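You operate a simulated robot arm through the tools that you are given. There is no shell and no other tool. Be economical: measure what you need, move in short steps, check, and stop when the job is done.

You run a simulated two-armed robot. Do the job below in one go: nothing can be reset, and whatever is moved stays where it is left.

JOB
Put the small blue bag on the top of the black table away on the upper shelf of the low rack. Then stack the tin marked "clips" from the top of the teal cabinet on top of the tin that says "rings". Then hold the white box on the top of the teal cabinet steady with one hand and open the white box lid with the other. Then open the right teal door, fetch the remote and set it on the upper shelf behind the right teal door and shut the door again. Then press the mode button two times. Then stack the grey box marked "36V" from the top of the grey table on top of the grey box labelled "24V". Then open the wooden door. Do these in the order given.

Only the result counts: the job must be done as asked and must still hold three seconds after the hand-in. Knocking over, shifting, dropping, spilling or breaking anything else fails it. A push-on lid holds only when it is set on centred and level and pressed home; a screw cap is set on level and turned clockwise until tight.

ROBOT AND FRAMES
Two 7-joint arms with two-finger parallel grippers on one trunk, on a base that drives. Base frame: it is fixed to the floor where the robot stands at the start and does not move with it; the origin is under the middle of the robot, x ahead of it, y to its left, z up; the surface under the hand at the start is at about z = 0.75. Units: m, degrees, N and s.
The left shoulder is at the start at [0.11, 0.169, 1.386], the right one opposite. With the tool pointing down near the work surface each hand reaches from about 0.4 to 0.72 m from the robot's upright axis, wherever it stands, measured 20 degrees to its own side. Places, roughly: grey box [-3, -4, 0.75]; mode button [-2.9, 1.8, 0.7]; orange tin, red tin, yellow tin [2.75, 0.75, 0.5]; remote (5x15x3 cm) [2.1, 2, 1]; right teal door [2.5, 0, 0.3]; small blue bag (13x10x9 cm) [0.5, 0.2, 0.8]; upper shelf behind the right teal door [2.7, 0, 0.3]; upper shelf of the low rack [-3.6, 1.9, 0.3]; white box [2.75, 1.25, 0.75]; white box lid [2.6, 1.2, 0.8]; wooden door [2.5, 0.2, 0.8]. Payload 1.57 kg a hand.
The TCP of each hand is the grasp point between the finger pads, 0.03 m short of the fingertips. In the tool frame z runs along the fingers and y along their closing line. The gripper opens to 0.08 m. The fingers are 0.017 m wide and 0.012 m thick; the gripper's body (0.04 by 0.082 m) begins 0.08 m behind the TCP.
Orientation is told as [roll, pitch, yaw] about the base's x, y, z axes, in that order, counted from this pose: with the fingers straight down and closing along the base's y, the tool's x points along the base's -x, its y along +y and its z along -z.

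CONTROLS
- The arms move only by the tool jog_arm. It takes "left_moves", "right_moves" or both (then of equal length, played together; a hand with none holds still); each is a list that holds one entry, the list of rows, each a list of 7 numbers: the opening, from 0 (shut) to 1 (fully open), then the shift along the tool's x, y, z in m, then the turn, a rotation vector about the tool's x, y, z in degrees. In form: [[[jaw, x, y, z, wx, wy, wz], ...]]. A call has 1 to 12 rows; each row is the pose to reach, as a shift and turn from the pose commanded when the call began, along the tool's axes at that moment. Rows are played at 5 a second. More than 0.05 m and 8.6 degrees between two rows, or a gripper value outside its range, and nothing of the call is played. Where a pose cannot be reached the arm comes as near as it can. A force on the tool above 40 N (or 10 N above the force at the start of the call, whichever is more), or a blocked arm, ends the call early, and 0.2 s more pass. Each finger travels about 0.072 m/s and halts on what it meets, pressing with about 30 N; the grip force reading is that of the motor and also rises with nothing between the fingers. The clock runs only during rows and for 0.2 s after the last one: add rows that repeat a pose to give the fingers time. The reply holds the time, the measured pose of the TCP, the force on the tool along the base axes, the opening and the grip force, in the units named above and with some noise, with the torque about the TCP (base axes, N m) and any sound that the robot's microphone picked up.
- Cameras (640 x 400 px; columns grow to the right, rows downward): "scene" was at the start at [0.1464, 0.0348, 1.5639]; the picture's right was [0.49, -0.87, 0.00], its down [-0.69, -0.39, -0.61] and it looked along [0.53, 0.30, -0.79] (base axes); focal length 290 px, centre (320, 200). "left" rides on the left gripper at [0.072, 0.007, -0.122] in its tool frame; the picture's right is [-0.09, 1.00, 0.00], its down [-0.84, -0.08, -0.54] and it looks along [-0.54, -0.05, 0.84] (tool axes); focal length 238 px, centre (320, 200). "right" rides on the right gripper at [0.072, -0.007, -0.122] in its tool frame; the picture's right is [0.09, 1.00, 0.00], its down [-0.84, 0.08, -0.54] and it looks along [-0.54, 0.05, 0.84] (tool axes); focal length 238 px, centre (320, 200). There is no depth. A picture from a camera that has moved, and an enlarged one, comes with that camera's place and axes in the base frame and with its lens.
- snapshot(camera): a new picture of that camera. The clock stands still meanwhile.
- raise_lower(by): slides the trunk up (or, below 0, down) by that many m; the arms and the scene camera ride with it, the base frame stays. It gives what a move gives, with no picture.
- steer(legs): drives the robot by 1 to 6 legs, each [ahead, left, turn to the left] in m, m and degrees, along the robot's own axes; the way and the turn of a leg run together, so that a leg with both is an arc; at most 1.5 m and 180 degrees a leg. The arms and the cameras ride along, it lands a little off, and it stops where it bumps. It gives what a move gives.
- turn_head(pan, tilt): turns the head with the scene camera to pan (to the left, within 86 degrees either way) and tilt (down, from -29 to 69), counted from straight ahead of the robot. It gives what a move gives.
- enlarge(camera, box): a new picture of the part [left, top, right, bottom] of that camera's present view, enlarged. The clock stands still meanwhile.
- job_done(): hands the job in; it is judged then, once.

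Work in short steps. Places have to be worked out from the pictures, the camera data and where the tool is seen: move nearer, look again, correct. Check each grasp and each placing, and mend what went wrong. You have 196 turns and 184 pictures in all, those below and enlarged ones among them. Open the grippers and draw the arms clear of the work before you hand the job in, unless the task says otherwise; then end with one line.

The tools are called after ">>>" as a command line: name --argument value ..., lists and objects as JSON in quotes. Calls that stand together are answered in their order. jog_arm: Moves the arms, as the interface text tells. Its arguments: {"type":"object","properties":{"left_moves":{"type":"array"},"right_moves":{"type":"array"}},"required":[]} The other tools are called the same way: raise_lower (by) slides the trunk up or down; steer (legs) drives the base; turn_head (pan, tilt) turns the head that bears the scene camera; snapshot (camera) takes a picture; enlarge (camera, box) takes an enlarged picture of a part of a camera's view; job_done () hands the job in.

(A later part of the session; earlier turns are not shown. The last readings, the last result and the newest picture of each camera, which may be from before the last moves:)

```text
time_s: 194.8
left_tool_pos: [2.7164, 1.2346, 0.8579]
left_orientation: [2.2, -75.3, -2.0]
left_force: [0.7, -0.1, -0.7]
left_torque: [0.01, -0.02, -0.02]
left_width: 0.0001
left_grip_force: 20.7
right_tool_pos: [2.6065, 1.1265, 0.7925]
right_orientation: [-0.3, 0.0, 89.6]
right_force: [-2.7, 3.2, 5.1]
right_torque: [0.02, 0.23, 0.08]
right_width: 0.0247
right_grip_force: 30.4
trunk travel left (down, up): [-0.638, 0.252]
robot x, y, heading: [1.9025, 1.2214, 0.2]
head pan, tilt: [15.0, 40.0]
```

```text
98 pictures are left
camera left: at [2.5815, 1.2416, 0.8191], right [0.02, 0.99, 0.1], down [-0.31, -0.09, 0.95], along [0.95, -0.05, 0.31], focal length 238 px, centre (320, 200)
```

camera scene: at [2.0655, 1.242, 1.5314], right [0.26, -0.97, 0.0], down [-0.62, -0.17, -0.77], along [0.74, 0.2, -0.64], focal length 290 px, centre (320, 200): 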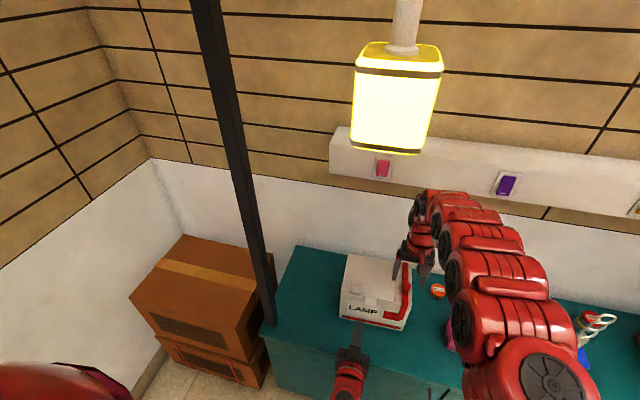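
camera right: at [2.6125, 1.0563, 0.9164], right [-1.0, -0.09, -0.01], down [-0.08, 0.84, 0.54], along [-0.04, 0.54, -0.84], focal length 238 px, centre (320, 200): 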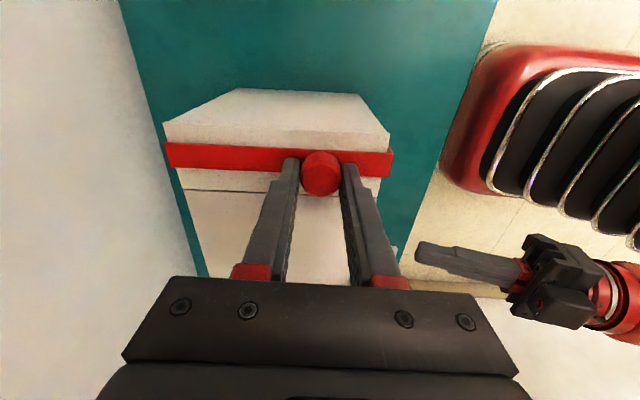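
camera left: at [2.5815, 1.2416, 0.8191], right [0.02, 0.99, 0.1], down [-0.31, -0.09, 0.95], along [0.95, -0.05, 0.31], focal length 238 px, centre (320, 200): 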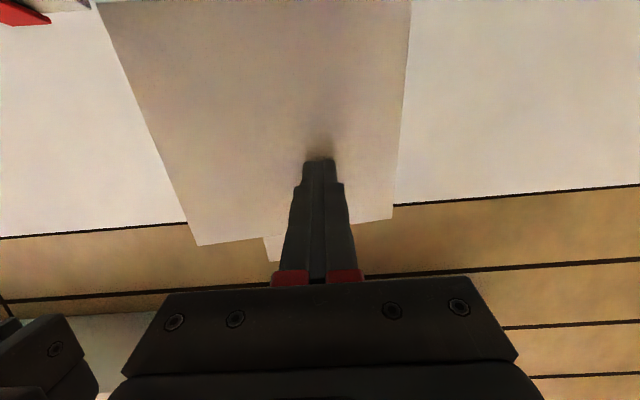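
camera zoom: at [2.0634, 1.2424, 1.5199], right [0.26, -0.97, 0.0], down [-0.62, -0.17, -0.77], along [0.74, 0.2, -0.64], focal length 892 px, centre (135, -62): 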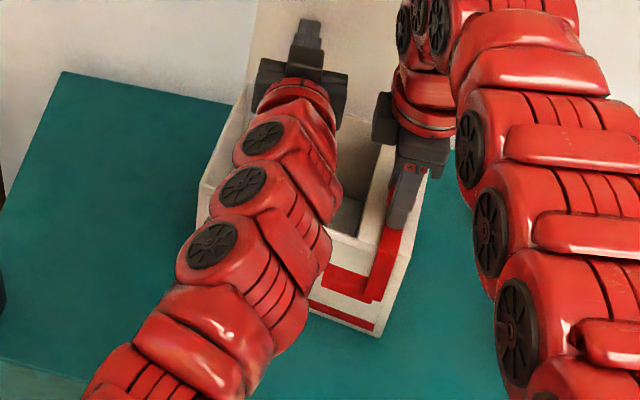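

The lid is past vertical. I push 3 cm further, then withdraw along the same path and see whether it stays.

>>> jog_arm --left_moves '[[[0, -0.001, 0, 0.015, 0, 0, 0], [0, -0.0015, 0, 0.03, 0, 0, 0], [0, -0.0015, 0, 0.03, 0, 0, 0], [0, 0, 0, 0, 0, 0, 0], [0, -0.002, 0, -0.045, 0, 0, 0], [0, -0.004, 0, -0.09, 0, 0, 0], [0, -0.006, 0, -0.135, 0, 0, 0], [0, -0.008, 0, -0.18, 0, 0, 0], [0, -0.01, 0, -0.22, 0, 0, 0]]]'

>>> enlarge --camera "scene" --box '[290, 200, 450, 350]'

>>> snapshot --camera "left"

```text
time_s: 195.5
left_tool_pos: [2.7446, 1.2274, 0.8533]
left_orientation: [1.4, -75.5, -2.0]
left_force: [-6.4, -1.2, 7.0]
left_torque: [-0.07, -0.09, -0.09]
left_width: 0.0001
left_grip_force: 21.0
right_tool_pos: [2.6118, 1.1289, 0.7984]
right_orientation: [-1.5, -0.3, 89.6]
right_force: [5.9, 1.7, 2.6]
right_torque: [0.15, 0.51, 0.03]
right_width: 0.0252
right_grip_force: 30.3
trunk travel left (down, up): [-0.638, 0.252]
robot x, y, heading: [1.8996, 1.2222, -0.2]
head pan, tilt: [15.0, 40.0]
stopped in row 3 (right hand): the force on the tool passed its limit at 41 N (the readings are from after the stop); the commanded pose is now the measured one
```

```text
2.67 times, centred on (370, 275) of scene
camera zoom: at [2.0624, 1.2419, 1.5202], right [0.26, -0.97, 0.0], down [-0.62, -0.16, -0.77], along [0.74, 0.2, -0.64], focal length 773 px, centre (187, 0)
```

zoom: 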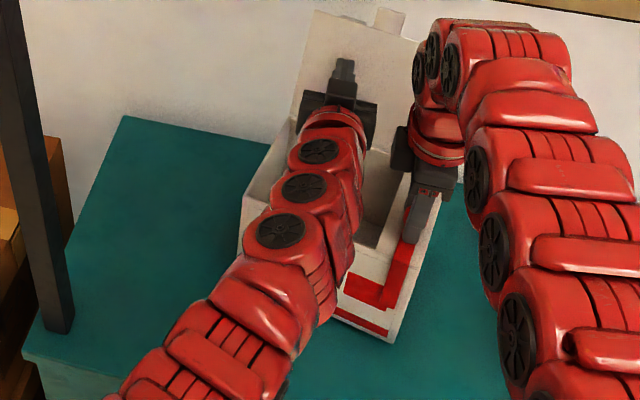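

```text
96 pictures are left
camera left: at [2.6093, 1.2363, 0.8139], right [0.04, 0.99, 0.1], down [-0.32, -0.08, 0.95], along [0.95, -0.06, 0.31], focal length 238 px, centre (320, 200)
```

left: 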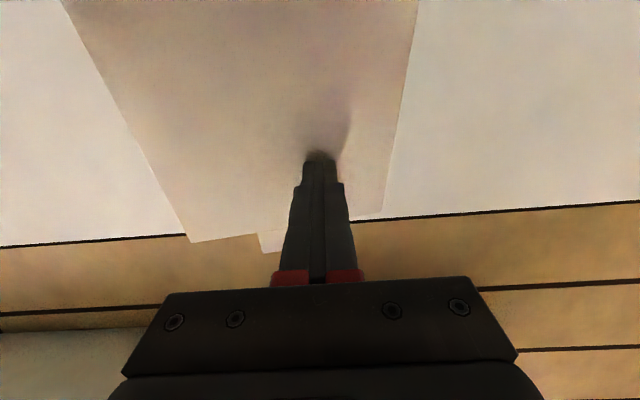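

The lid reached its stop, and the holding hand felt the push. I now withdraw the left hand.

>>> jog_arm --left_moves '[[[0, 0, 0, -0.02, 0, 0, 0], [0, -0.001, 0, -0.05, 0, 0, 0], [0, -0.003, 0, -0.095, 0, 0, 0], [0, -0.005, 0, -0.14, 0, 0, 0], [0, -0.007, 0, -0.185, 0, 0, 0], [0, -0.01, 0, -0.23, 0, 0, 0]]]'

>>> enlarge --camera "scene" --box '[290, 200, 450, 350]'

>>> snapshot --camera "left"

```text
time_s: 196.9
left_tool_pos: [2.5238, 1.2317, 0.9188]
left_orientation: [1.7, -75.2, -2.1]
left_force: [0.0, -0.4, -0.4]
left_torque: [-0.01, 0.0, -0.01]
left_width: 0.0002
left_grip_force: 21.1
right_tool_pos: [2.6117, 1.1299, 0.7978]
right_orientation: [-1.1, -0.3, 89.7]
right_force: [0.1, 0.5, -4.2]
right_torque: [-0.25, 0.22, -0.01]
right_width: 0.0244
right_grip_force: 30.3
trunk travel left (down, up): [-0.638, 0.252]
robot x, y, heading: [1.9007, 1.2219, -0.1]
head pan, tilt: [15.0, 40.0]
```

```text
2.67 times, centred on (370, 275) of scene
camera zoom: at [2.0636, 1.2421, 1.52], right [0.26, -0.97, 0.0], down [-0.62, -0.17, -0.77], along [0.74, 0.2, -0.64], focal length 773 px, centre (187, 0)
```

zoom: 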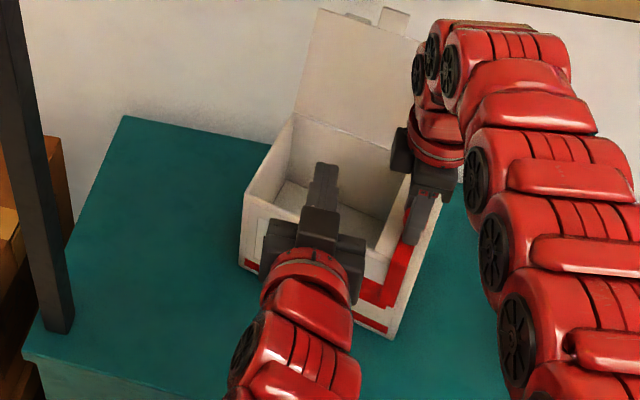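

```text
94 pictures are left
camera left: at [2.3892, 1.2399, 0.8806], right [0.03, 0.99, 0.1], down [-0.31, -0.08, 0.95], along [0.95, -0.06, 0.31], focal length 238 px, centre (320, 200)
```

left: 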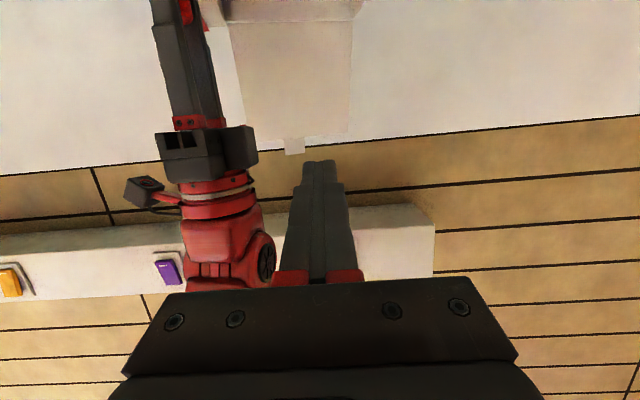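

The lid stays open. The box is lifted a few mm in the right grip, so I lower it until it seats, then release the knob and rise.

>>> jog_arm --right_moves '[[[0, 0, 0, 0.003, 0, 0, 0], [0, 0, 0, 0.005, 0, 0, 0], [0, 0, 0, 0.005, 0, 0, 0]]]'

```text
time_s: 197.7
left_tool_pos: [2.5255, 1.2321, 0.9204]
left_orientation: [1.4, -75.3, -2.0]
left_force: [0.1, 0.9, -0.2]
left_torque: [0.0, 0.01, 0.02]
left_width: 0.0001
left_grip_force: 21.6
right_tool_pos: [2.6128, 1.1296, 0.7944]
right_orientation: [-1.6, -0.3, 89.8]
right_force: [3.5, -0.3, 14.9]
right_torque: [-0.07, 0.23, 0.22]
right_width: 0.0243
right_grip_force: 30.0
trunk travel left (down, up): [-0.638, 0.252]
robot x, y, heading: [1.9012, 1.2234, -0.1]
head pan, tilt: [15.0, 40.0]
```

>>> jog_arm --right_moves '[[[0.2, 0, 0, -0.001, 0, 0, 0], [0.45, 0, 0, -0.001, 0, 0, 0], [0.6, 0, 0, -0.001, 0, 0, 0], [0.6, 0, 0, -0.001, 0, 0, 0], [0.6, 0, 0, -0.03, 0, 0, 0], [0.6, 0, 0, -0.06, 0, 0, 0], [0.6, 0, 0, -0.06, 0, 0, 0]]]'

>>> snapshot --camera "right"

>>> enlarge --camera "scene" --box '[290, 200, 450, 350]'

```text
time_s: 199.3
left_tool_pos: [2.5261, 1.2327, 0.9193]
left_orientation: [1.6, -75.1, -2.2]
left_force: [-0.4, -0.1, -0.1]
left_torque: [0.01, 0.02, 0.0]
left_width: 0.0
left_grip_force: 21.3
right_tool_pos: [2.6102, 1.1274, 0.8514]
right_orientation: [-1.1, -0.3, 89.7]
right_force: [0.5, -0.7, -0.4]
right_torque: [-0.03, 0.01, 0.02]
right_width: 0.0478
right_grip_force: 0.0
trunk travel left (down, up): [-0.638, 0.252]
robot x, y, heading: [1.9011, 1.2223, -0.2]
head pan, tilt: [15.0, 40.0]
```

```text
93 pictures are left
camera right: at [2.6134, 1.0575, 0.9738], right [-1.0, -0.09, -0.02], down [-0.08, 0.83, 0.54], along [-0.03, 0.54, -0.84], focal length 238 px, centre (320, 200)
```

right: 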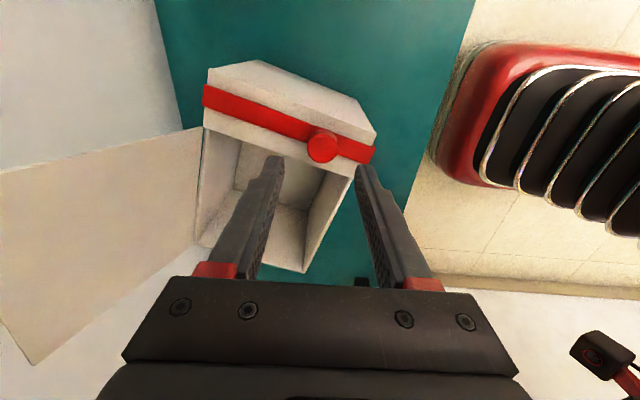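

```text
2.67 times, centred on (370, 275) of scene
camera zoom: at [2.0649, 1.2415, 1.5197], right [0.26, -0.97, 0.0], down [-0.62, -0.16, -0.77], along [0.74, 0.2, -0.64], focal length 773 px, centre (187, 0)
```

zoom: 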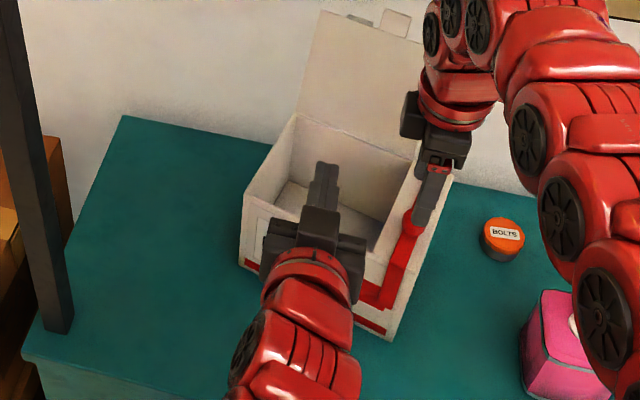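

The lid is open, but the box twisted about 15° round the knob. I'll regrip the knob and turn it back gently.

>>> jog_arm --right_moves '[[[0.6, 0, 0, 0.03, 0, 0, 0], [0.6, 0, 0, 0.054, 0, 0, 0], [0.3, 0, 0, 0.054, 0, 0, 0], [0, 0, 0, 0.054, 0, 0, 0], [0, 0, 0, 0.054, 0, 0, 0], [0, 0, 0, 0.053, 0, 0, -4], [0, 0, 0, 0.053, 0, 0, -8], [0, 0, 0, 0.053, 0, 0, -12], [0, 0, 0, 0.053, 0, 0, -15.5], [0, 0, 0, 0.053, 0, 0, -15.5]]]'

>>> snapshot --camera "right"

>>> enlarge --camera "scene" --box '[290, 200, 450, 350]'

```text
time_s: 201.5
left_tool_pos: [2.527, 1.2318, 0.9186]
left_orientation: [1.5, -75.2, -2.2]
left_force: [-0.5, -0.2, 1.3]
left_torque: [0.0, -0.02, 0.01]
left_width: 0.0001
left_grip_force: 20.9
right_tool_pos: [2.6108, 1.1289, 0.7993]
right_orientation: [-1.3, 0.0, 105.3]
right_force: [0.1, -0.8, 0.1]
right_torque: [0.03, 0.2, 0.03]
right_width: 0.0232
right_grip_force: 29.9
trunk travel left (down, up): [-0.638, 0.252]
robot x, y, heading: [1.9009, 1.2222, -0.2]
head pan, tilt: [15.0, 40.0]
```

```text
91 pictures are left
camera right: at [2.6332, 1.0621, 0.9218], right [-0.94, -0.35, -0.02], down [-0.31, 0.78, 0.54], along [-0.17, 0.51, -0.84], focal length 238 px, centre (320, 200)
```

right: 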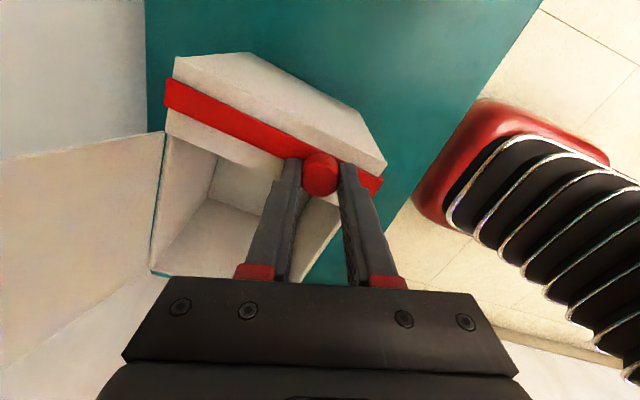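

```text
2.67 times, centred on (370, 275) of scene
camera zoom: at [2.0647, 1.2418, 1.5198], right [0.26, -0.97, 0.0], down [-0.62, -0.16, -0.77], along [0.74, 0.2, -0.64], focal length 773 px, centre (187, 0)
```

zoom: 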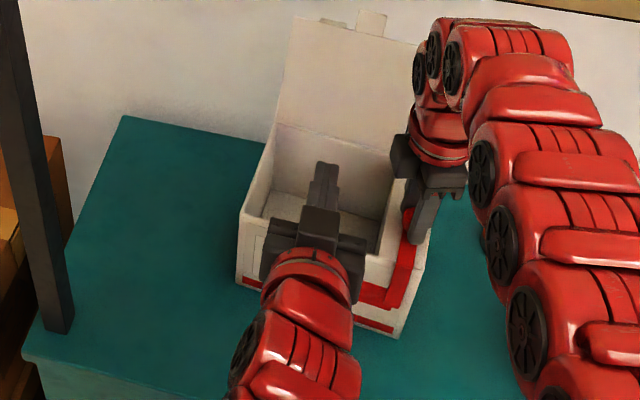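

It worked: the strap is now within about 5° of its first direction. I turn a further 5°, then release and rise.

>>> jog_arm --right_moves '[[[0, 0, 0, 0, 0, 0, -3], [0, 0, 0, 0, 0, 0, -6], [0, 0, 0, 0.001, 0, 0, -6], [0.3, 0, 0, 0, 0, 0, -6], [0.6, 0, 0, 0, 0, 0, -6], [0.6, 0, 0, 0, 0, 0, -6], [0.6, 0, 0, -0.03, 0, 0, -6], [0.6, 0, 0, -0.06, 0, 0, -6], [0.6, 0, 0, -0.09, 0, 0, -6]]]'

>>> snapshot --camera "right"

```text
time_s: 203.5
left_tool_pos: [2.5241, 1.2327, 0.9194]
left_orientation: [1.6, -75.3, -2.1]
left_force: [0.0, 0.6, 0.8]
left_torque: [0.04, -0.01, 0.0]
left_width: 0.0
left_grip_force: 21.5
right_tool_pos: [2.6071, 1.1293, 0.888]
right_orientation: [-1.2, 0.3, 111.2]
right_force: [0.4, 0.7, 0.1]
right_torque: [0.0, 0.01, 0.02]
right_width: 0.048
right_grip_force: 0.0
trunk travel left (down, up): [-0.638, 0.252]
robot x, y, heading: [1.8986, 1.2223, 0.1]
head pan, tilt: [15.0, 40.0]
```

```text
89 pictures are left
camera right: at [2.6371, 1.0651, 1.0123], right [-0.89, -0.45, -0.02], down [-0.39, 0.75, 0.54], along [-0.22, 0.49, -0.84], focal length 238 px, centre (320, 200)
```

right: 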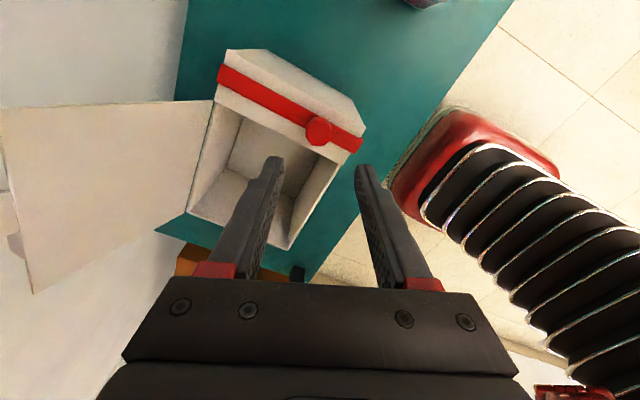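

The box is restored with its lid open. Now I back off and look at the right cabinet door and the remote.

>>> steer --legs '[[-0.5, 0, 0]]'

>>> turn_head --pan 60 --tilt 25

>>> snapshot --camera "scene"

>>> turn_head --pan -35 --tilt 30

>>> snapshot --camera "scene"

```text
time_s: 206.4
left_tool_pos: [2.026, 1.2339, 0.9199]
left_orientation: [1.4, -75.3, -1.9]
left_force: [0.0, 0.8, -0.5]
left_torque: [0.03, 0.05, -0.01]
left_width: 0.0003
left_grip_force: 21.4
right_tool_pos: [2.1095, 1.131, 0.8881]
right_orientation: [-1.1, 0.2, 111.3]
right_force: [0.2, -0.4, 0.1]
right_torque: [0.0, 0.02, 0.07]
right_width: 0.048
right_grip_force: 0.0
trunk travel left (down, up): [-0.638, 0.252]
robot x, y, heading: [1.404, 1.2234, -0.1]
head pan, tilt: [15.0, 40.0]
```

```text
time_s: 207.6
left_tool_pos: [2.0249, 1.234, 0.9192]
left_orientation: [1.7, -75.3, -2.0]
left_force: [0.3, -0.3, -0.1]
left_torque: [-0.04, -0.02, 0.03]
left_width: 0.0
left_grip_force: 20.8
right_tool_pos: [2.1089, 1.1305, 0.8887]
right_orientation: [-1.2, 0.2, 111.3]
right_force: [0.0, 0.4, -0.2]
right_torque: [0.03, -0.02, -0.03]
right_width: 0.0481
right_grip_force: 0.0
trunk travel left (down, up): [-0.638, 0.252]
robot x, y, heading: [1.3989, 1.2244, -0.4]
head pan, tilt: [60.0, 25.0]
```

```text
88 pictures are left
camera scene: at [1.528, 1.3007, 1.5432], right [0.87, -0.5, 0.0], down [-0.21, -0.37, -0.91], along [0.45, 0.78, -0.42], focal length 290 px, centre (320, 200)
```

scene: 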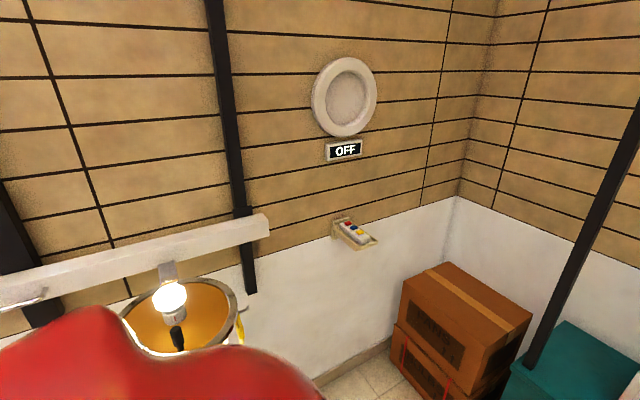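

```text
time_s: 209.3
left_tool_pos: [2.0254, 1.2343, 0.9203]
left_orientation: [1.5, -75.3, -2.1]
left_force: [-1.0, 0.3, 0.0]
left_torque: [0.0, 0.01, 0.01]
left_width: 0.0001
left_grip_force: 21.2
right_tool_pos: [2.1082, 1.1309, 0.8884]
right_orientation: [-1.2, 0.2, 111.3]
right_force: [-0.5, 0.3, 0.6]
right_torque: [0.03, 0.0, 0.0]
right_width: 0.0481
right_grip_force: 0.0
trunk travel left (down, up): [-0.638, 0.252]
robot x, y, heading: [1.4037, 1.2192, 0.0]
head pan, tilt: [-35.0, 30.0]
```

```text
87 pictures are left
camera scene: at [1.5559, 1.1691, 1.5352], right [-0.57, -0.82, 0.0], down [-0.41, 0.29, -0.87], along [0.71, -0.5, -0.5], focal length 290 px, centre (320, 200)
```

scene: 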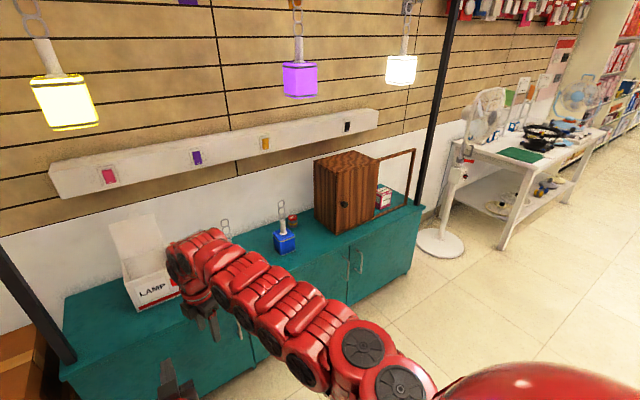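

Remote: on a tilted wall holder near [2.09, 2.04, 0.98]. Door handle: at about [2.43, 0.266, 0.42], hinge near y -0.24. I tuck the right arm and use the forward-pointing left hand for the door.

>>> jog_arm --right_moves '[[[0.5, 0.027, 0.0285, -0.0125, 0, 0, 8.5], [0.5, 0.055, 0.057, -0.025, 0, 0, 17], [0.5, 0.082, 0.0855, -0.0375, 0, 0, 25.5], [0.5, 0.109, 0.114, -0.05, 0, 0, 34], [0.5, 0.137, 0.1425, -0.0625, 0, 0, 42.5], [0.5, 0.164, 0.171, -0.075, 0, 0, 51], [0.5, 0.191, 0.1995, -0.0875, 0, 0, 59.5], [0.5, 0.219, 0.228, -0.1, 0, 0, 68], [0.5, 0.246, 0.2565, -0.1125, 0, 0, 76.5], [0.5, 0.273, 0.285, -0.125, 0, 0, 85], [0.5, 0.3, 0.3135, -0.1375, 0, 0, 93.5], [0.5, 0.328, 0.342, -0.15, 0, 0, 102]]]'

>>> steer --legs '[[0, -0.9, 0]]'

>>> turn_head --pan 0 --tilt 30

>>> snapshot --camera "scene"

```text
time_s: 211.9
left_tool_pos: [2.0228, 1.2336, 0.9227]
left_orientation: [1.7, -75.4, -2.1]
left_force: [0.1, 0.2, 0.0]
left_torque: [0.02, -0.01, 0.0]
left_width: 0.0
left_grip_force: 21.2
right_tool_pos: [1.9023, 0.6976, 1.0329]
right_orientation: [0.0, -1.4, 9.2]
right_force: [-0.1, 0.0, -0.5]
right_torque: [-0.02, -0.06, 0.01]
right_width: 0.0399
right_grip_force: 0.1
right hand out of reach, approached as far as the arm can: row 4, 5, 6, 7, 8, 9, 10, 11
trunk travel left (down, up): [-0.638, 0.252]
robot x, y, heading: [1.4, 1.2225, -0.2]
head pan, tilt: [-35.0, 30.0]
```

```text
time_s: 216.6
left_tool_pos: [2.0209, 0.3258, 0.9188]
left_orientation: [1.6, -75.2, -2.5]
left_force: [0.3, -0.1, 0.0]
left_torque: [0.03, 0.0, 0.0]
left_width: 0.0
left_grip_force: 21.4
right_tool_pos: [1.8957, -0.2084, 1.0304]
right_orientation: [0.2, -1.2, 8.8]
right_force: [0.0, 0.0, -0.3]
right_torque: [0.0, -0.01, -0.01]
right_width: 0.0401
right_grip_force: 0.0
trunk travel left (down, up): [-0.638, 0.252]
robot x, y, heading: [1.4006, 0.3185, -0.3]
head pan, tilt: [-35.0, 30.0]
```

```text
time_s: 217.6
left_tool_pos: [2.0207, 0.3257, 0.9178]
left_orientation: [1.6, -75.3, -2.6]
left_force: [0.0, 0.4, 0.7]
left_torque: [0.03, -0.04, -0.03]
left_width: 0.0
left_grip_force: 21.8
right_tool_pos: [1.8965, -0.2089, 1.0308]
right_orientation: [0.1, -1.2, 8.7]
right_force: [-0.2, -0.7, -0.8]
right_torque: [0.01, -0.03, 0.01]
right_width: 0.04
right_grip_force: 0.0
trunk travel left (down, up): [-0.638, 0.252]
robot x, y, heading: [1.3943, 0.3177, -0.4]
head pan, tilt: [0.0, 30.0]
```

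```text
86 pictures are left
camera scene: at [1.5674, 0.3166, 1.5352], right [-0.01, -1.0, 0.0], down [-0.5, 0.01, -0.87], along [0.87, -0.01, -0.5], focal length 290 px, centre (320, 200)
```

scene: 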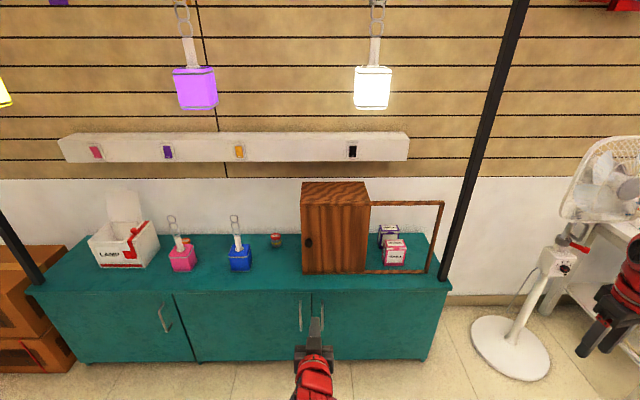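

The wooden box looks like a sliding door on rails extending right. I lower the trunk and zoom in on the door handles.

>>> raise_lower --by -0.35

>>> jog_arm --left_moves '[[[0.5, 0.04, 0, 0.01, 0, 0, 0], [1, 0.08, 0, 0.02, 0, 0, 0], [1, 0.12, 0, 0.03, 0, 0, 0], [1, 0.145, 0, 0.038, 0, 0, 0], [1, 0.145, 0, 0.038, 0, 0, 0]]]'

>>> snapshot --camera "left"

>>> enlarge --camera "scene" --box '[240, 200, 440, 400]'

```text
time_s: 221.1
left_tool_pos: [2.0202, 0.3262, 0.5693]
left_orientation: [1.6, -75.2, -2.5]
left_force: [-0.6, 0.0, -0.5]
left_torque: [0.0, -0.05, 0.02]
left_width: 0.0
left_grip_force: 21.5
right_tool_pos: [1.8967, -0.2082, 0.6822]
right_orientation: [0.1, -1.2, 8.8]
right_force: [0.3, -0.3, -0.1]
right_torque: [0.03, 0.02, -0.01]
right_width: 0.0401
right_grip_force: 0.1
trunk travel left (down, up): [-0.288, 0.602]
robot x, y, heading: [1.395, 0.3213, -0.7]
head pan, tilt: [0.0, 30.0]
```

```text
time_s: 222.2
left_tool_pos: [2.0218, 0.3256, 0.42]
left_orientation: [1.2, -75.2, -2.2]
left_force: [0.1, -0.7, -0.3]
left_torque: [-0.01, 0.02, 0.02]
left_width: 0.08
left_grip_force: 0.0
right_tool_pos: [1.8979, -0.2092, 0.6805]
right_orientation: [0.2, -1.2, 8.8]
right_force: [0.0, 0.4, 0.5]
right_torque: [0.01, 0.0, -0.01]
right_width: 0.0397
right_grip_force: 0.1
trunk travel left (down, up): [-0.288, 0.602]
robot x, y, heading: [1.3933, 0.3185, -0.7]
head pan, tilt: [0.0, 30.0]
```

```text
85 pictures are left
camera left: at [1.8853, 0.3342, 0.381], right [0.04, 0.99, 0.09], down [-0.31, -0.08, 0.95], along [0.95, -0.07, 0.31], focal length 238 px, centre (320, 200)
```

left: 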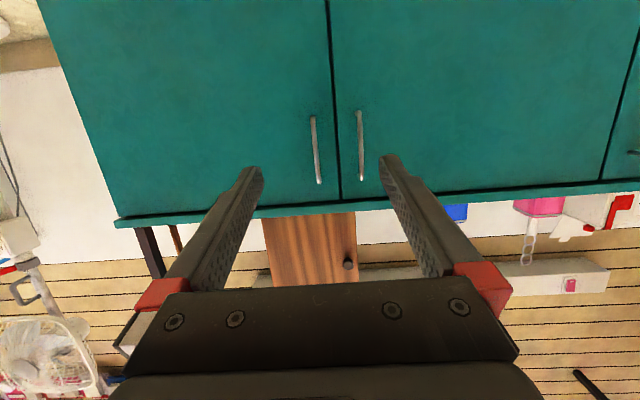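

```text
2.00 times, centred on (340, 300) of scene
camera zoom: at [1.5673, 0.3168, 1.1852], right [-0.01, -1.0, 0.0], down [-0.5, 0.0, -0.87], along [0.87, -0.01, -0.5], focal length 580 px, centre (280, 0)
```

zoom: 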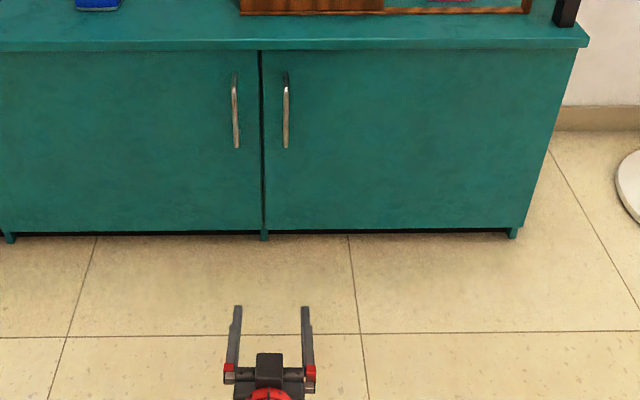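

The handle is at y≈0.295, z 0.37–0.51, and x≈2.43. I line up laterally, part-close the jaws and drive up to it.

>>> jog_arm --left_moves '[[[0.65, -0.01, -0.016, -0.003, 0, 0, 0], [0.65, -0.019, -0.033, -0.005, 0, 0, 0], [0.65, -0.019, -0.033, -0.005, 0, 0, 0]]]'

>>> steer --legs '[[0.33, 0, 0.6]]'

>>> snapshot --camera "left"

```text
time_s: 223.1
left_tool_pos: [2.0195, 0.295, 0.4398]
left_orientation: [1.4, -75.3, -2.5]
left_force: [-0.4, -0.7, 0.4]
left_torque: [0.02, 0.02, -0.01]
left_width: 0.0518
left_grip_force: 0.1
right_tool_pos: [1.8959, -0.2093, 0.6811]
right_orientation: [0.1, -1.2, 8.8]
right_force: [0.1, -1.2, 0.0]
right_torque: [0.01, -0.02, 0.01]
right_width: 0.0399
right_grip_force: 0.2
trunk travel left (down, up): [-0.288, 0.602]
robot x, y, heading: [1.3959, 0.321, -0.2]
head pan, tilt: [0.0, 30.0]
```

```text
time_s: 225.2
left_tool_pos: [2.3514, 0.2987, 0.439]
left_orientation: [1.6, -75.3, -2.0]
left_force: [-0.1, -0.3, 0.1]
left_torque: [-0.02, 0.0, 0.01]
left_width: 0.0522
left_grip_force: 0.0
right_tool_pos: [2.2343, -0.2055, 0.6803]
right_orientation: [0.1, -1.2, 9.2]
right_force: [-0.3, 0.4, 0.2]
right_torque: [0.02, 0.02, 0.01]
right_width: 0.04
right_grip_force: 0.1
trunk travel left (down, up): [-0.288, 0.602]
robot x, y, heading: [1.7307, 0.3202, 0.3]
head pan, tilt: [0.0, 30.0]
```

```text
83 pictures are left
camera left: at [2.2162, 0.305, 0.4002], right [0.03, 0.99, 0.1], down [-0.31, -0.08, 0.95], along [0.95, -0.06, 0.31], focal length 238 px, centre (320, 200)
```

left: 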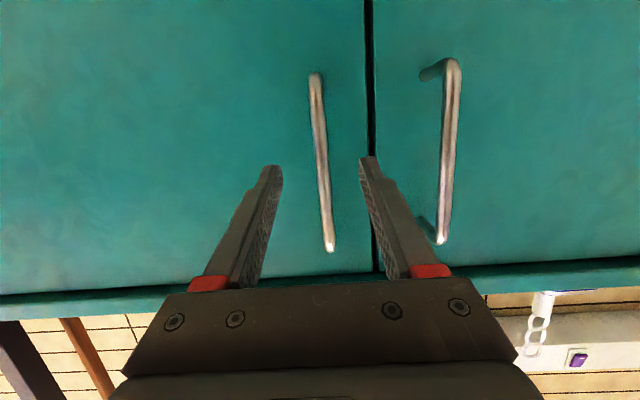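

The bar is between the fingers. I advance 6 cm and close.

>>> jog_arm --left_moves '[[[0.65, -0.0076, -0.001, 0.029, 0, 0, 0], [0.65, -0.0152, -0.002, 0.058, 0, 0, 0], [0.3, -0.0152, -0.002, 0.058, 0, 0, 0], [0, -0.0152, -0.002, 0.058, 0, 0, 0], [0, -0.0152, -0.002, 0.058, 0, 0, 0], [0, -0.0152, -0.002, 0.058, 0, 0, 0]]]'

>>> snapshot --camera "left"

```text
time_s: 226.6
left_tool_pos: [2.412, 0.2991, 0.4394]
left_orientation: [1.8, -75.3, -1.9]
left_force: [-3.1, 23.8, -0.8]
left_torque: [-0.37, 0.15, -0.16]
left_width: 0.0108
left_grip_force: 28.1
right_tool_pos: [2.2335, -0.2036, 0.6802]
right_orientation: [0.0, -1.1, 9.4]
right_force: [-0.3, -0.3, -0.4]
right_torque: [0.01, 0.0, 0.03]
right_width: 0.0399
right_grip_force: 0.0
trunk travel left (down, up): [-0.288, 0.602]
robot x, y, heading: [1.7258, 0.317, 0.2]
head pan, tilt: [0.0, 30.0]
```

```text
82 pictures are left
camera left: at [2.2759, 0.3053, 0.3997], right [0.03, 0.99, 0.1], down [-0.31, -0.08, 0.95], along [0.95, -0.06, 0.31], focal length 238 px, centre (320, 200)
```

left: 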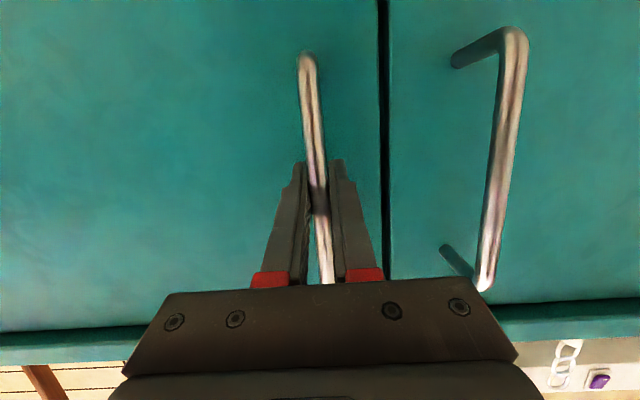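

Gripped with a little side load. I relax it by 3 mm and pull the door through the first 12°.

>>> jog_arm --left_moves '[[[0, 0, 0.003, 0, 0, 0, 0], [0, 0, 0.003, 0, 0, 0, 0]]]'

>>> steer --legs '[[-0.05, -0.002, 0], [-0.063, -0.01, 0]]'

>>> snapshot --camera "left"

```text
time_s: 227.2
left_tool_pos: [2.4127, 0.2986, 0.4388]
left_orientation: [1.3, -75.2, -1.8]
left_force: [-1.5, 17.0, -6.0]
left_torque: [-0.3, -0.29, -0.14]
left_width: 0.0109
left_grip_force: 28.9
right_tool_pos: [2.2328, -0.2052, 0.6799]
right_orientation: [0.0, -1.2, 9.3]
right_force: [0.0, 0.1, 0.0]
right_torque: [0.02, -0.03, -0.02]
right_width: 0.0402
right_grip_force: 0.1
trunk travel left (down, up): [-0.288, 0.602]
robot x, y, heading: [1.7278, 0.3192, -0.2]
head pan, tilt: [0.0, 30.0]
```

```text
time_s: 228.8
left_tool_pos: [2.3018, 0.2782, 0.4388]
left_orientation: [-0.2, -75.2, -1.2]
left_force: [-1.1, 0.8, 3.2]
left_torque: [-0.03, 0.19, -0.15]
left_width: 0.0108
left_grip_force: 28.2
right_tool_pos: [2.1234, -0.22, 0.6821]
right_orientation: [0.1, -1.3, 9.1]
right_force: [0.1, 1.4, -0.6]
right_torque: [-0.03, 0.01, -0.01]
right_width: 0.0398
right_grip_force: 0.0
trunk travel left (down, up): [-0.288, 0.602]
robot x, y, heading: [1.6176, 0.306, -0.1]
head pan, tilt: [0.0, 30.0]
stopped in leg 2: the force on the tool passed its limit at 45 N (the readings are from after the stop); the commanded pose is now the measured one
```

```text
81 pictures are left
camera left: at [2.1668, 0.2866, 0.3999], right [0.05, 0.99, 0.09], down [-0.31, -0.07, 0.95], along [0.95, -0.07, 0.31], focal length 238 px, centre (320, 200)
```

left: 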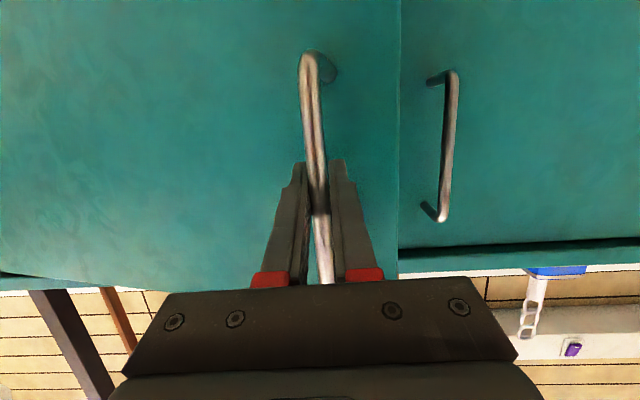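

The door opens freely. I pull on along its arc to about 32°.

>>> steer --legs '[[-0.045, -0.017, 0], [-0.043, -0.019, 0], [-0.041, -0.024, 0], [-0.04, -0.027, 0]]'

>>> snapshot --camera "scene"

```text
time_s: 231.3
left_tool_pos: [2.1324, 0.1914, 0.4386]
left_orientation: [0.0, -75.2, -1.4]
left_force: [-6.3, 7.6, -0.8]
left_torque: [-0.14, -0.21, -0.09]
left_width: 0.0109
left_grip_force: 28.9
right_tool_pos: [1.953, -0.3054, 0.6808]
right_orientation: [0.1, -1.3, 9.0]
right_force: [-0.1, 0.3, -0.2]
right_torque: [0.0, -0.01, 0.01]
right_width: 0.0399
right_grip_force: 0.3
trunk travel left (down, up): [-0.288, 0.602]
robot x, y, heading: [1.4479, 0.2193, -0.4]
head pan, tilt: [0.0, 30.0]
```

```text
80 pictures are left
camera scene: at [1.6215, 0.2183, 1.1852], right [0.0, -1.0, 0.0], down [-0.5, 0.0, -0.87], along [0.87, 0.0, -0.5], focal length 290 px, centre (320, 200)
```

scene: 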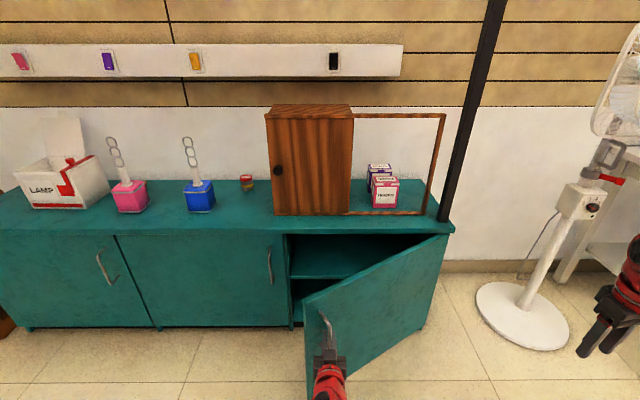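

The door is open about 32°. I continue along the arc to about 75°.

>>> steer --legs '[[-0.036, -0.031, 0], [-0.034, -0.033, 0], [-0.03, -0.037, 0], [-0.028, -0.039, 0], [-0.023, -0.042, 0], [-0.02, -0.043, 0]]'

>>> steer --legs '[[-0.016, -0.045, 0], [-0.012, -0.046, 0], [-0.008, -0.047, 0], [-0.003, -0.047, 0]]'

>>> snapshot --camera "scene"

```text
time_s: 234.7
left_tool_pos: [1.9599, -0.0328, 0.4395]
left_orientation: [0.0, -75.0, -1.5]
left_force: [-15.5, 6.6, -4.4]
left_torque: [-0.3, -0.19, -0.04]
left_width: 0.0108
left_grip_force: 28.8
right_tool_pos: [1.7821, -0.5288, 0.6806]
right_orientation: [0.1, -1.3, 9.0]
right_force: [0.1, 0.2, -1.0]
right_torque: [0.03, 0.01, 0.01]
right_width: 0.0397
right_grip_force: 0.1
trunk travel left (down, up): [-0.288, 0.602]
robot x, y, heading: [1.2782, -0.0022, -0.1]
head pan, tilt: [0.0, 30.0]
```

```text
time_s: 237.2
left_tool_pos: [1.9201, -0.2175, 0.4377]
left_orientation: [0.0, -75.2, -1.4]
left_force: [-23.8, 1.4, -2.7]
left_torque: [-0.31, -0.08, -0.02]
left_width: 0.0109
left_grip_force: 28.7
right_tool_pos: [1.7421, -0.7139, 0.6803]
right_orientation: [0.2, -1.3, 9.1]
right_force: [0.1, 0.2, -0.5]
right_torque: [-0.03, -0.02, 0.04]
right_width: 0.0402
right_grip_force: 0.0
trunk travel left (down, up): [-0.288, 0.602]
robot x, y, heading: [1.2414, -0.188, -0.1]
head pan, tilt: [0.0, 30.0]
```

```text
79 pictures are left
camera scene: at [1.4093, -0.1912, 1.1853], right [0.0, -1.0, 0.0], down [-0.5, 0.0, -0.87], along [0.87, 0.0, -0.5], focal length 290 px, centre (320, 200)
```

scene: 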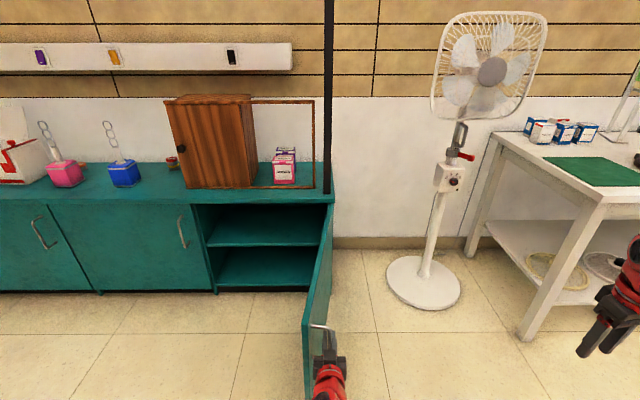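

The door is open about 80°. I release the handle and draw the hand back with the arm, since the table is close behind the base.

>>> jog_arm --left_moves '[[[0.3, 0, 0, 0, 0, 0, 0], [0.4, 0, 0, 0, 0, 0, 0], [0.4, 0, 0, 0, 0, 0, 0], [0.4, 0.01, 0, -0.04, 0, 0, 0], [0.4, 0.02, 0, -0.08, 0, 0, 0], [0.4, 0.02, 0, -0.1, 0, 0, 0]]]'

>>> enlarge --camera "scene" --box '[150, 80, 350, 320]'

```text
time_s: 238.6
left_tool_pos: [1.8179, -0.2142, 0.4452]
left_orientation: [0.0, -75.2, -1.4]
left_force: [0.3, -0.7, 0.8]
left_torque: [-0.02, 0.0, 0.0]
left_width: 0.0321
left_grip_force: 0.1
right_tool_pos: [1.7412, -0.7136, 0.6817]
right_orientation: [0.1, -1.2, 9.1]
right_force: [0.0, -0.6, -0.1]
right_torque: [-0.02, 0.01, 0.0]
right_width: 0.0403
right_grip_force: 0.1
trunk travel left (down, up): [-0.288, 0.602]
robot x, y, heading: [1.2357, -0.1903, -0.3]
head pan, tilt: [0.0, 30.0]
```

```text
1.67 times, centred on (250, 200) of scene
camera zoom: at [1.4103, -0.1905, 1.1852], right [0.0, -1.0, 0.0], down [-0.5, 0.0, -0.87], along [0.87, 0.0, -0.5], focal length 483 px, centre (437, 200)
```

zoom: 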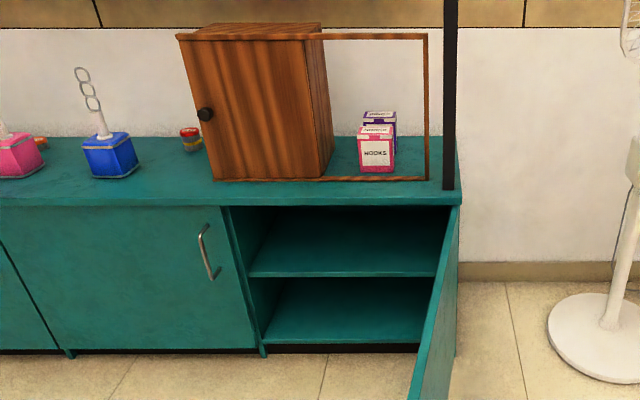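

The upper shelf is empty, at z≈0.33 and y from -0.19 to 0.31. I raise the trunk and drive to the remote on the left wall.

>>> raise_lower --by 0.3

>>> steer --legs '[[0.1, 0.3, 0], [0.2, 1.2, 0], [0.2, 0, 90]]'

>>> turn_head --pan -20 --tilt 35

>>> snapshot --camera "scene"

```text
time_s: 241.6
left_tool_pos: [1.8196, -0.2142, 0.7437]
left_orientation: [-0.2, -75.1, -1.3]
left_force: [0.6, 0.5, 0.4]
left_torque: [-0.02, -0.03, 0.01]
left_width: 0.0322
left_grip_force: 0.1
right_tool_pos: [1.7426, -0.7146, 0.9801]
right_orientation: [0.0, -1.2, 9.1]
right_force: [0.7, -0.1, -0.4]
right_torque: [0.01, 0.01, -0.02]
right_width: 0.0397
right_grip_force: 0.1
trunk travel left (down, up): [-0.588, 0.302]
robot x, y, heading: [1.2372, -0.1852, -0.2]
head pan, tilt: [0.0, 30.0]
```

```text
time_s: 253.3
left_tool_pos: [1.68, 2.0257, 0.7455]
left_orientation: [0.0, -75.1, 89.5]
left_force: [0.1, 0.5, -0.7]
left_torque: [0.02, 0.04, -0.03]
left_width: 0.0322
left_grip_force: 0.0
right_tool_pos: [2.183, 1.9571, 0.9802]
right_orientation: [0.1, -1.2, 99.8]
right_force: [2.5, -10.1, -4.6]
right_torque: [-0.26, -0.21, 0.33]
right_width: 0.039
right_grip_force: 0.2
trunk travel left (down, up): [-0.588, 0.302]
robot x, y, heading: [1.6615, 1.448, 90.5]
head pan, tilt: [0.0, 30.0]
```

```text
time_s: 254.1
left_tool_pos: [1.6806, 2.0261, 0.7448]
left_orientation: [-0.1, -75.1, 89.5]
left_force: [0.1, 1.0, 0.3]
left_torque: [0.0, 0.01, 0.04]
left_width: 0.0322
left_grip_force: 0.0
right_tool_pos: [2.1824, 1.9561, 0.9805]
right_orientation: [0.1, -1.1, 99.7]
right_force: [1.6, -5.7, 0.4]
right_torque: [-0.12, -0.02, 0.17]
right_width: 0.039
right_grip_force: 0.1
trunk travel left (down, up): [-0.588, 0.302]
robot x, y, heading: [1.6613, 1.4482, 90.5]
head pan, tilt: [-20.0, 35.0]
```

```text
77 pictures are left
camera scene: at [1.6922, 1.6077, 1.4776], right [0.94, -0.33, 0.0], down [-0.19, -0.54, -0.82], along [0.27, 0.77, -0.57], focal length 290 px, centre (320, 200)
```

scene: 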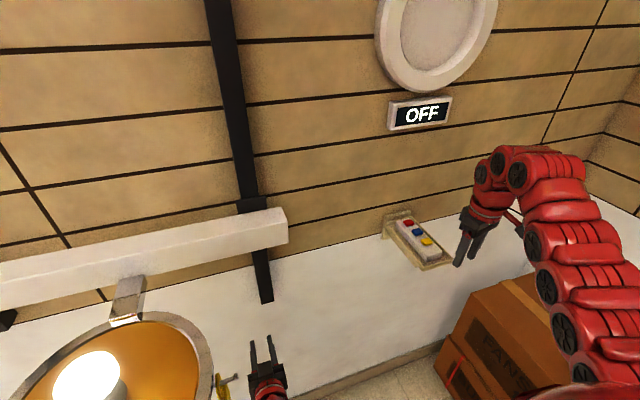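

The right hand brushed the remote holder. I back straight off and inspect.

>>> steer --legs '[[-0.25, 0, 0]]'

>>> snapshot --camera "scene"

>>> enlarge --camera "scene" --box '[330, 160, 490, 260]'

```text
time_s: 256.0
left_tool_pos: [1.683, 1.777, 0.7442]
left_orientation: [0.0, -75.0, 89.6]
left_force: [0.0, -0.5, 0.7]
left_torque: [0.0, 0.02, 0.0]
left_width: 0.0321
left_grip_force: 0.1
right_tool_pos: [2.1846, 1.7066, 0.9815]
right_orientation: [0.1, -1.3, 99.9]
right_force: [-0.4, -0.6, 0.1]
right_torque: [0.0, -0.03, 0.01]
right_width: 0.0398
right_grip_force: 0.0
trunk travel left (down, up): [-0.588, 0.302]
robot x, y, heading: [1.6666, 1.1985, 90.7]
head pan, tilt: [-20.0, 35.0]
```

```text
76 pictures are left
camera scene: at [1.6947, 1.3576, 1.4775], right [0.94, -0.33, 0.0], down [-0.19, -0.54, -0.82], along [0.27, 0.77, -0.57], focal length 290 px, centre (320, 200)
```

scene: 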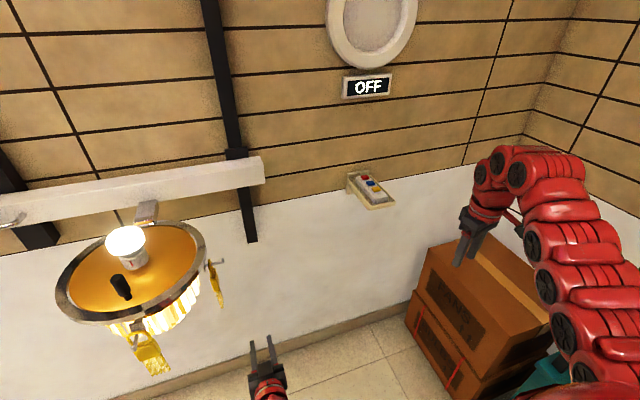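

```text
4.00 times, centred on (410, 210) of scene
camera zoom: at [1.6947, 1.3576, 1.4775], right [0.94, -0.33, 0.0], down [-0.19, -0.54, -0.82], along [0.27, 0.77, -0.57], focal length 1159 px, centre (-40, 160)
```

zoom: 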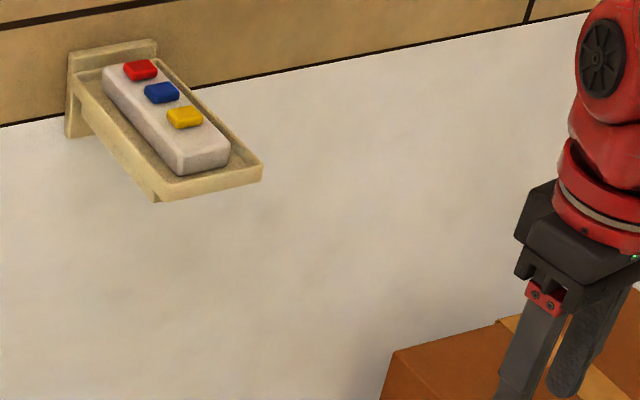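

The remote is intact in its tray, near [2.15, 2.11, top z≈0.925], long side towards the wall. I shift right, raise the trunk and pose the right hand tilted forward to grip it across its width.

>>> steer --legs '[[0, -0.28, -0.7]]'

>>> raise_lower --by 0.25

>>> jog_arm --right_moves '[[[0.7, -0.0144, 0.027, 0.0164, 0.4, -5, 0.8], [0.8, -0.029, 0.054, 0.033, 0.8, -10, 1.6], [1, -0.043, 0.0815, 0.049, 1.2, -15, 2.5], [1, -0.058, 0.109, 0.0655, 1.6, -20, 3.3], [1, -0.072, 0.136, 0.082, 2, -25, 4.1], [1, -0.0866, 0.163, 0.098, 2.3, -30, 4.9], [1, -0.101, 0.19, 0.1145, 2.7, -35, 5.7], [1, -0.1154, 0.2175, 0.131, 3.1, -40, 6.5], [1, -0.13, 0.245, 0.147, 3.5, -45, 7.4], [1, -0.144, 0.272, 0.164, 3.9, -50, 8.2], [1, -0.1587, 0.299, 0.18, 4.3, -55, 9], [1, -0.1587, 0.299, 0.18, 4.3, -55, 9]]]'

>>> snapshot --camera "right"

```text
time_s: 257.9
left_tool_pos: [1.9699, 1.7785, 0.7452]
left_orientation: [0.0, -75.1, 88.7]
left_force: [-0.1, 0.0, -0.1]
left_torque: [0.0, -0.03, 0.0]
left_width: 0.0319
left_grip_force: 0.0
right_tool_pos: [2.4696, 1.7036, 0.9803]
right_orientation: [0.1, -1.2, 99.2]
right_force: [0.4, -1.1, 0.6]
right_torque: [-0.02, 0.02, 0.04]
right_width: 0.04
right_grip_force: 0.1
trunk travel left (down, up): [-0.588, 0.302]
robot x, y, heading: [1.9478, 1.1966, 90.1]
head pan, tilt: [-20.0, 35.0]
```

```text
time_s: 260.5
left_tool_pos: [1.9701, 1.7786, 0.9935]
left_orientation: [0.0, -75.0, 88.8]
left_force: [-0.6, -0.3, 0.0]
left_torque: [0.02, -0.02, 0.01]
left_width: 0.0322
left_grip_force: 0.2
right_tool_pos: [2.4697, 1.702, 1.2306]
right_orientation: [0.2, -1.2, 99.2]
right_force: [0.1, 0.6, -0.3]
right_torque: [-0.03, 0.0, 0.01]
right_width: 0.0397
right_grip_force: 0.0
trunk travel left (down, up): [-0.838, 0.052]
robot x, y, heading: [1.9464, 1.1955, 89.9]
head pan, tilt: [-20.0, 35.0]
```

```text
time_s: 263.1
left_tool_pos: [1.9686, 1.7782, 0.9955]
left_orientation: [-0.2, -75.1, 88.9]
left_force: [-0.7, -0.2, 0.3]
left_torque: [0.03, 0.0, 0.04]
left_width: 0.032
left_grip_force: 0.0
right_tool_pos: [2.1483, 1.8158, 1.0534]
right_orientation: [1.1, -56.3, 88.6]
right_force: [-0.7, -0.4, 0.2]
right_torque: [0.03, -0.04, 0.02]
right_width: 0.0801
right_grip_force: 0.1
right hand out of reach, approached as far as the arm can: row 1, 2, 3, 4, 5
trunk travel left (down, up): [-0.838, 0.052]
robot x, y, heading: [1.9467, 1.1986, 90.1]
head pan, tilt: [-20.0, 35.0]
```

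```text
74 pictures are left
camera right: at [2.1528, 1.6767, 1.0621], right [-1.0, -0.04, -0.07], down [-0.07, 0.01, 1.0], along [-0.04, 1.0, -0.02], focal length 238 px, centre (320, 200)
```

right: 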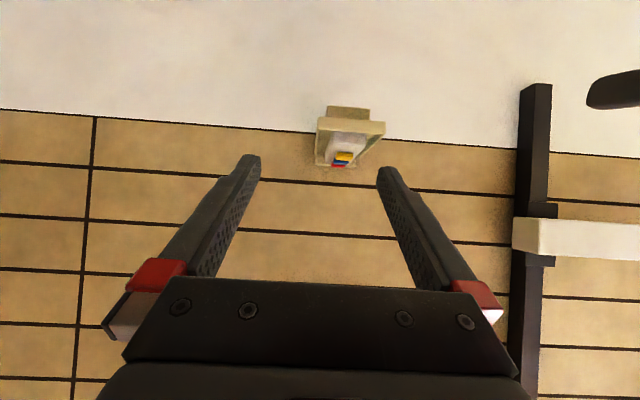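

I enlarge this view to fix the remote's position.

>>> enlarge --camera "right" --box '[290, 90, 410, 180]'

>>> enlarge --camera "scene" --box '[220, 130, 380, 230]'

```text
4.44 times, centred on (350, 135) of right
camera zoom: at [2.1528, 1.6767, 1.0621], right [-1.0, -0.04, -0.07], down [-0.07, 0.01, 1.0], along [-0.04, 1.0, -0.02], focal length 1059 px, centre (187, 489)
```

zoom: 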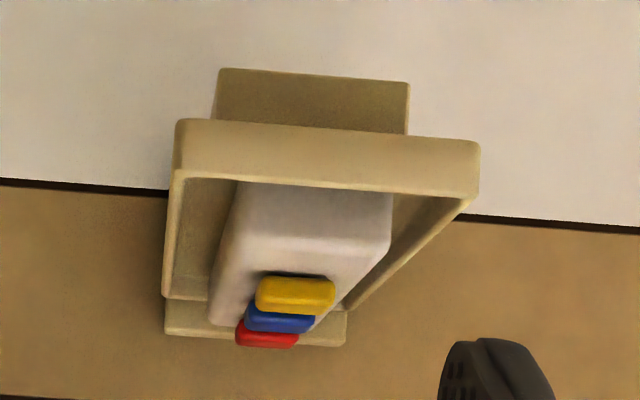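

```text
4.00 times, centred on (300, 180) of scene
camera zoom: at [1.9758, 1.36, 1.7274], right [0.94, -0.34, 0.0], down [-0.2, -0.54, -0.82], along [0.28, 0.77, -0.57], focal length 1159 px, centre (400, 280)
```

zoom: 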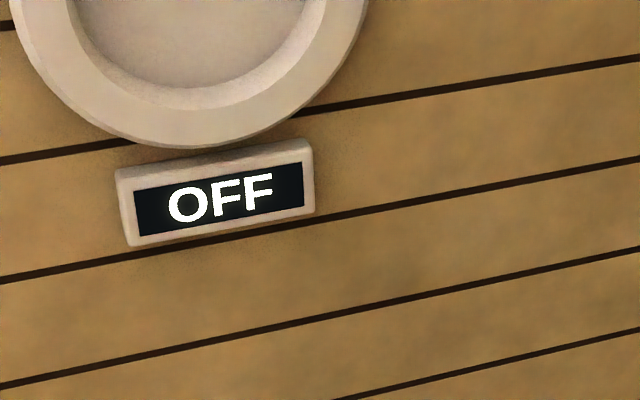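

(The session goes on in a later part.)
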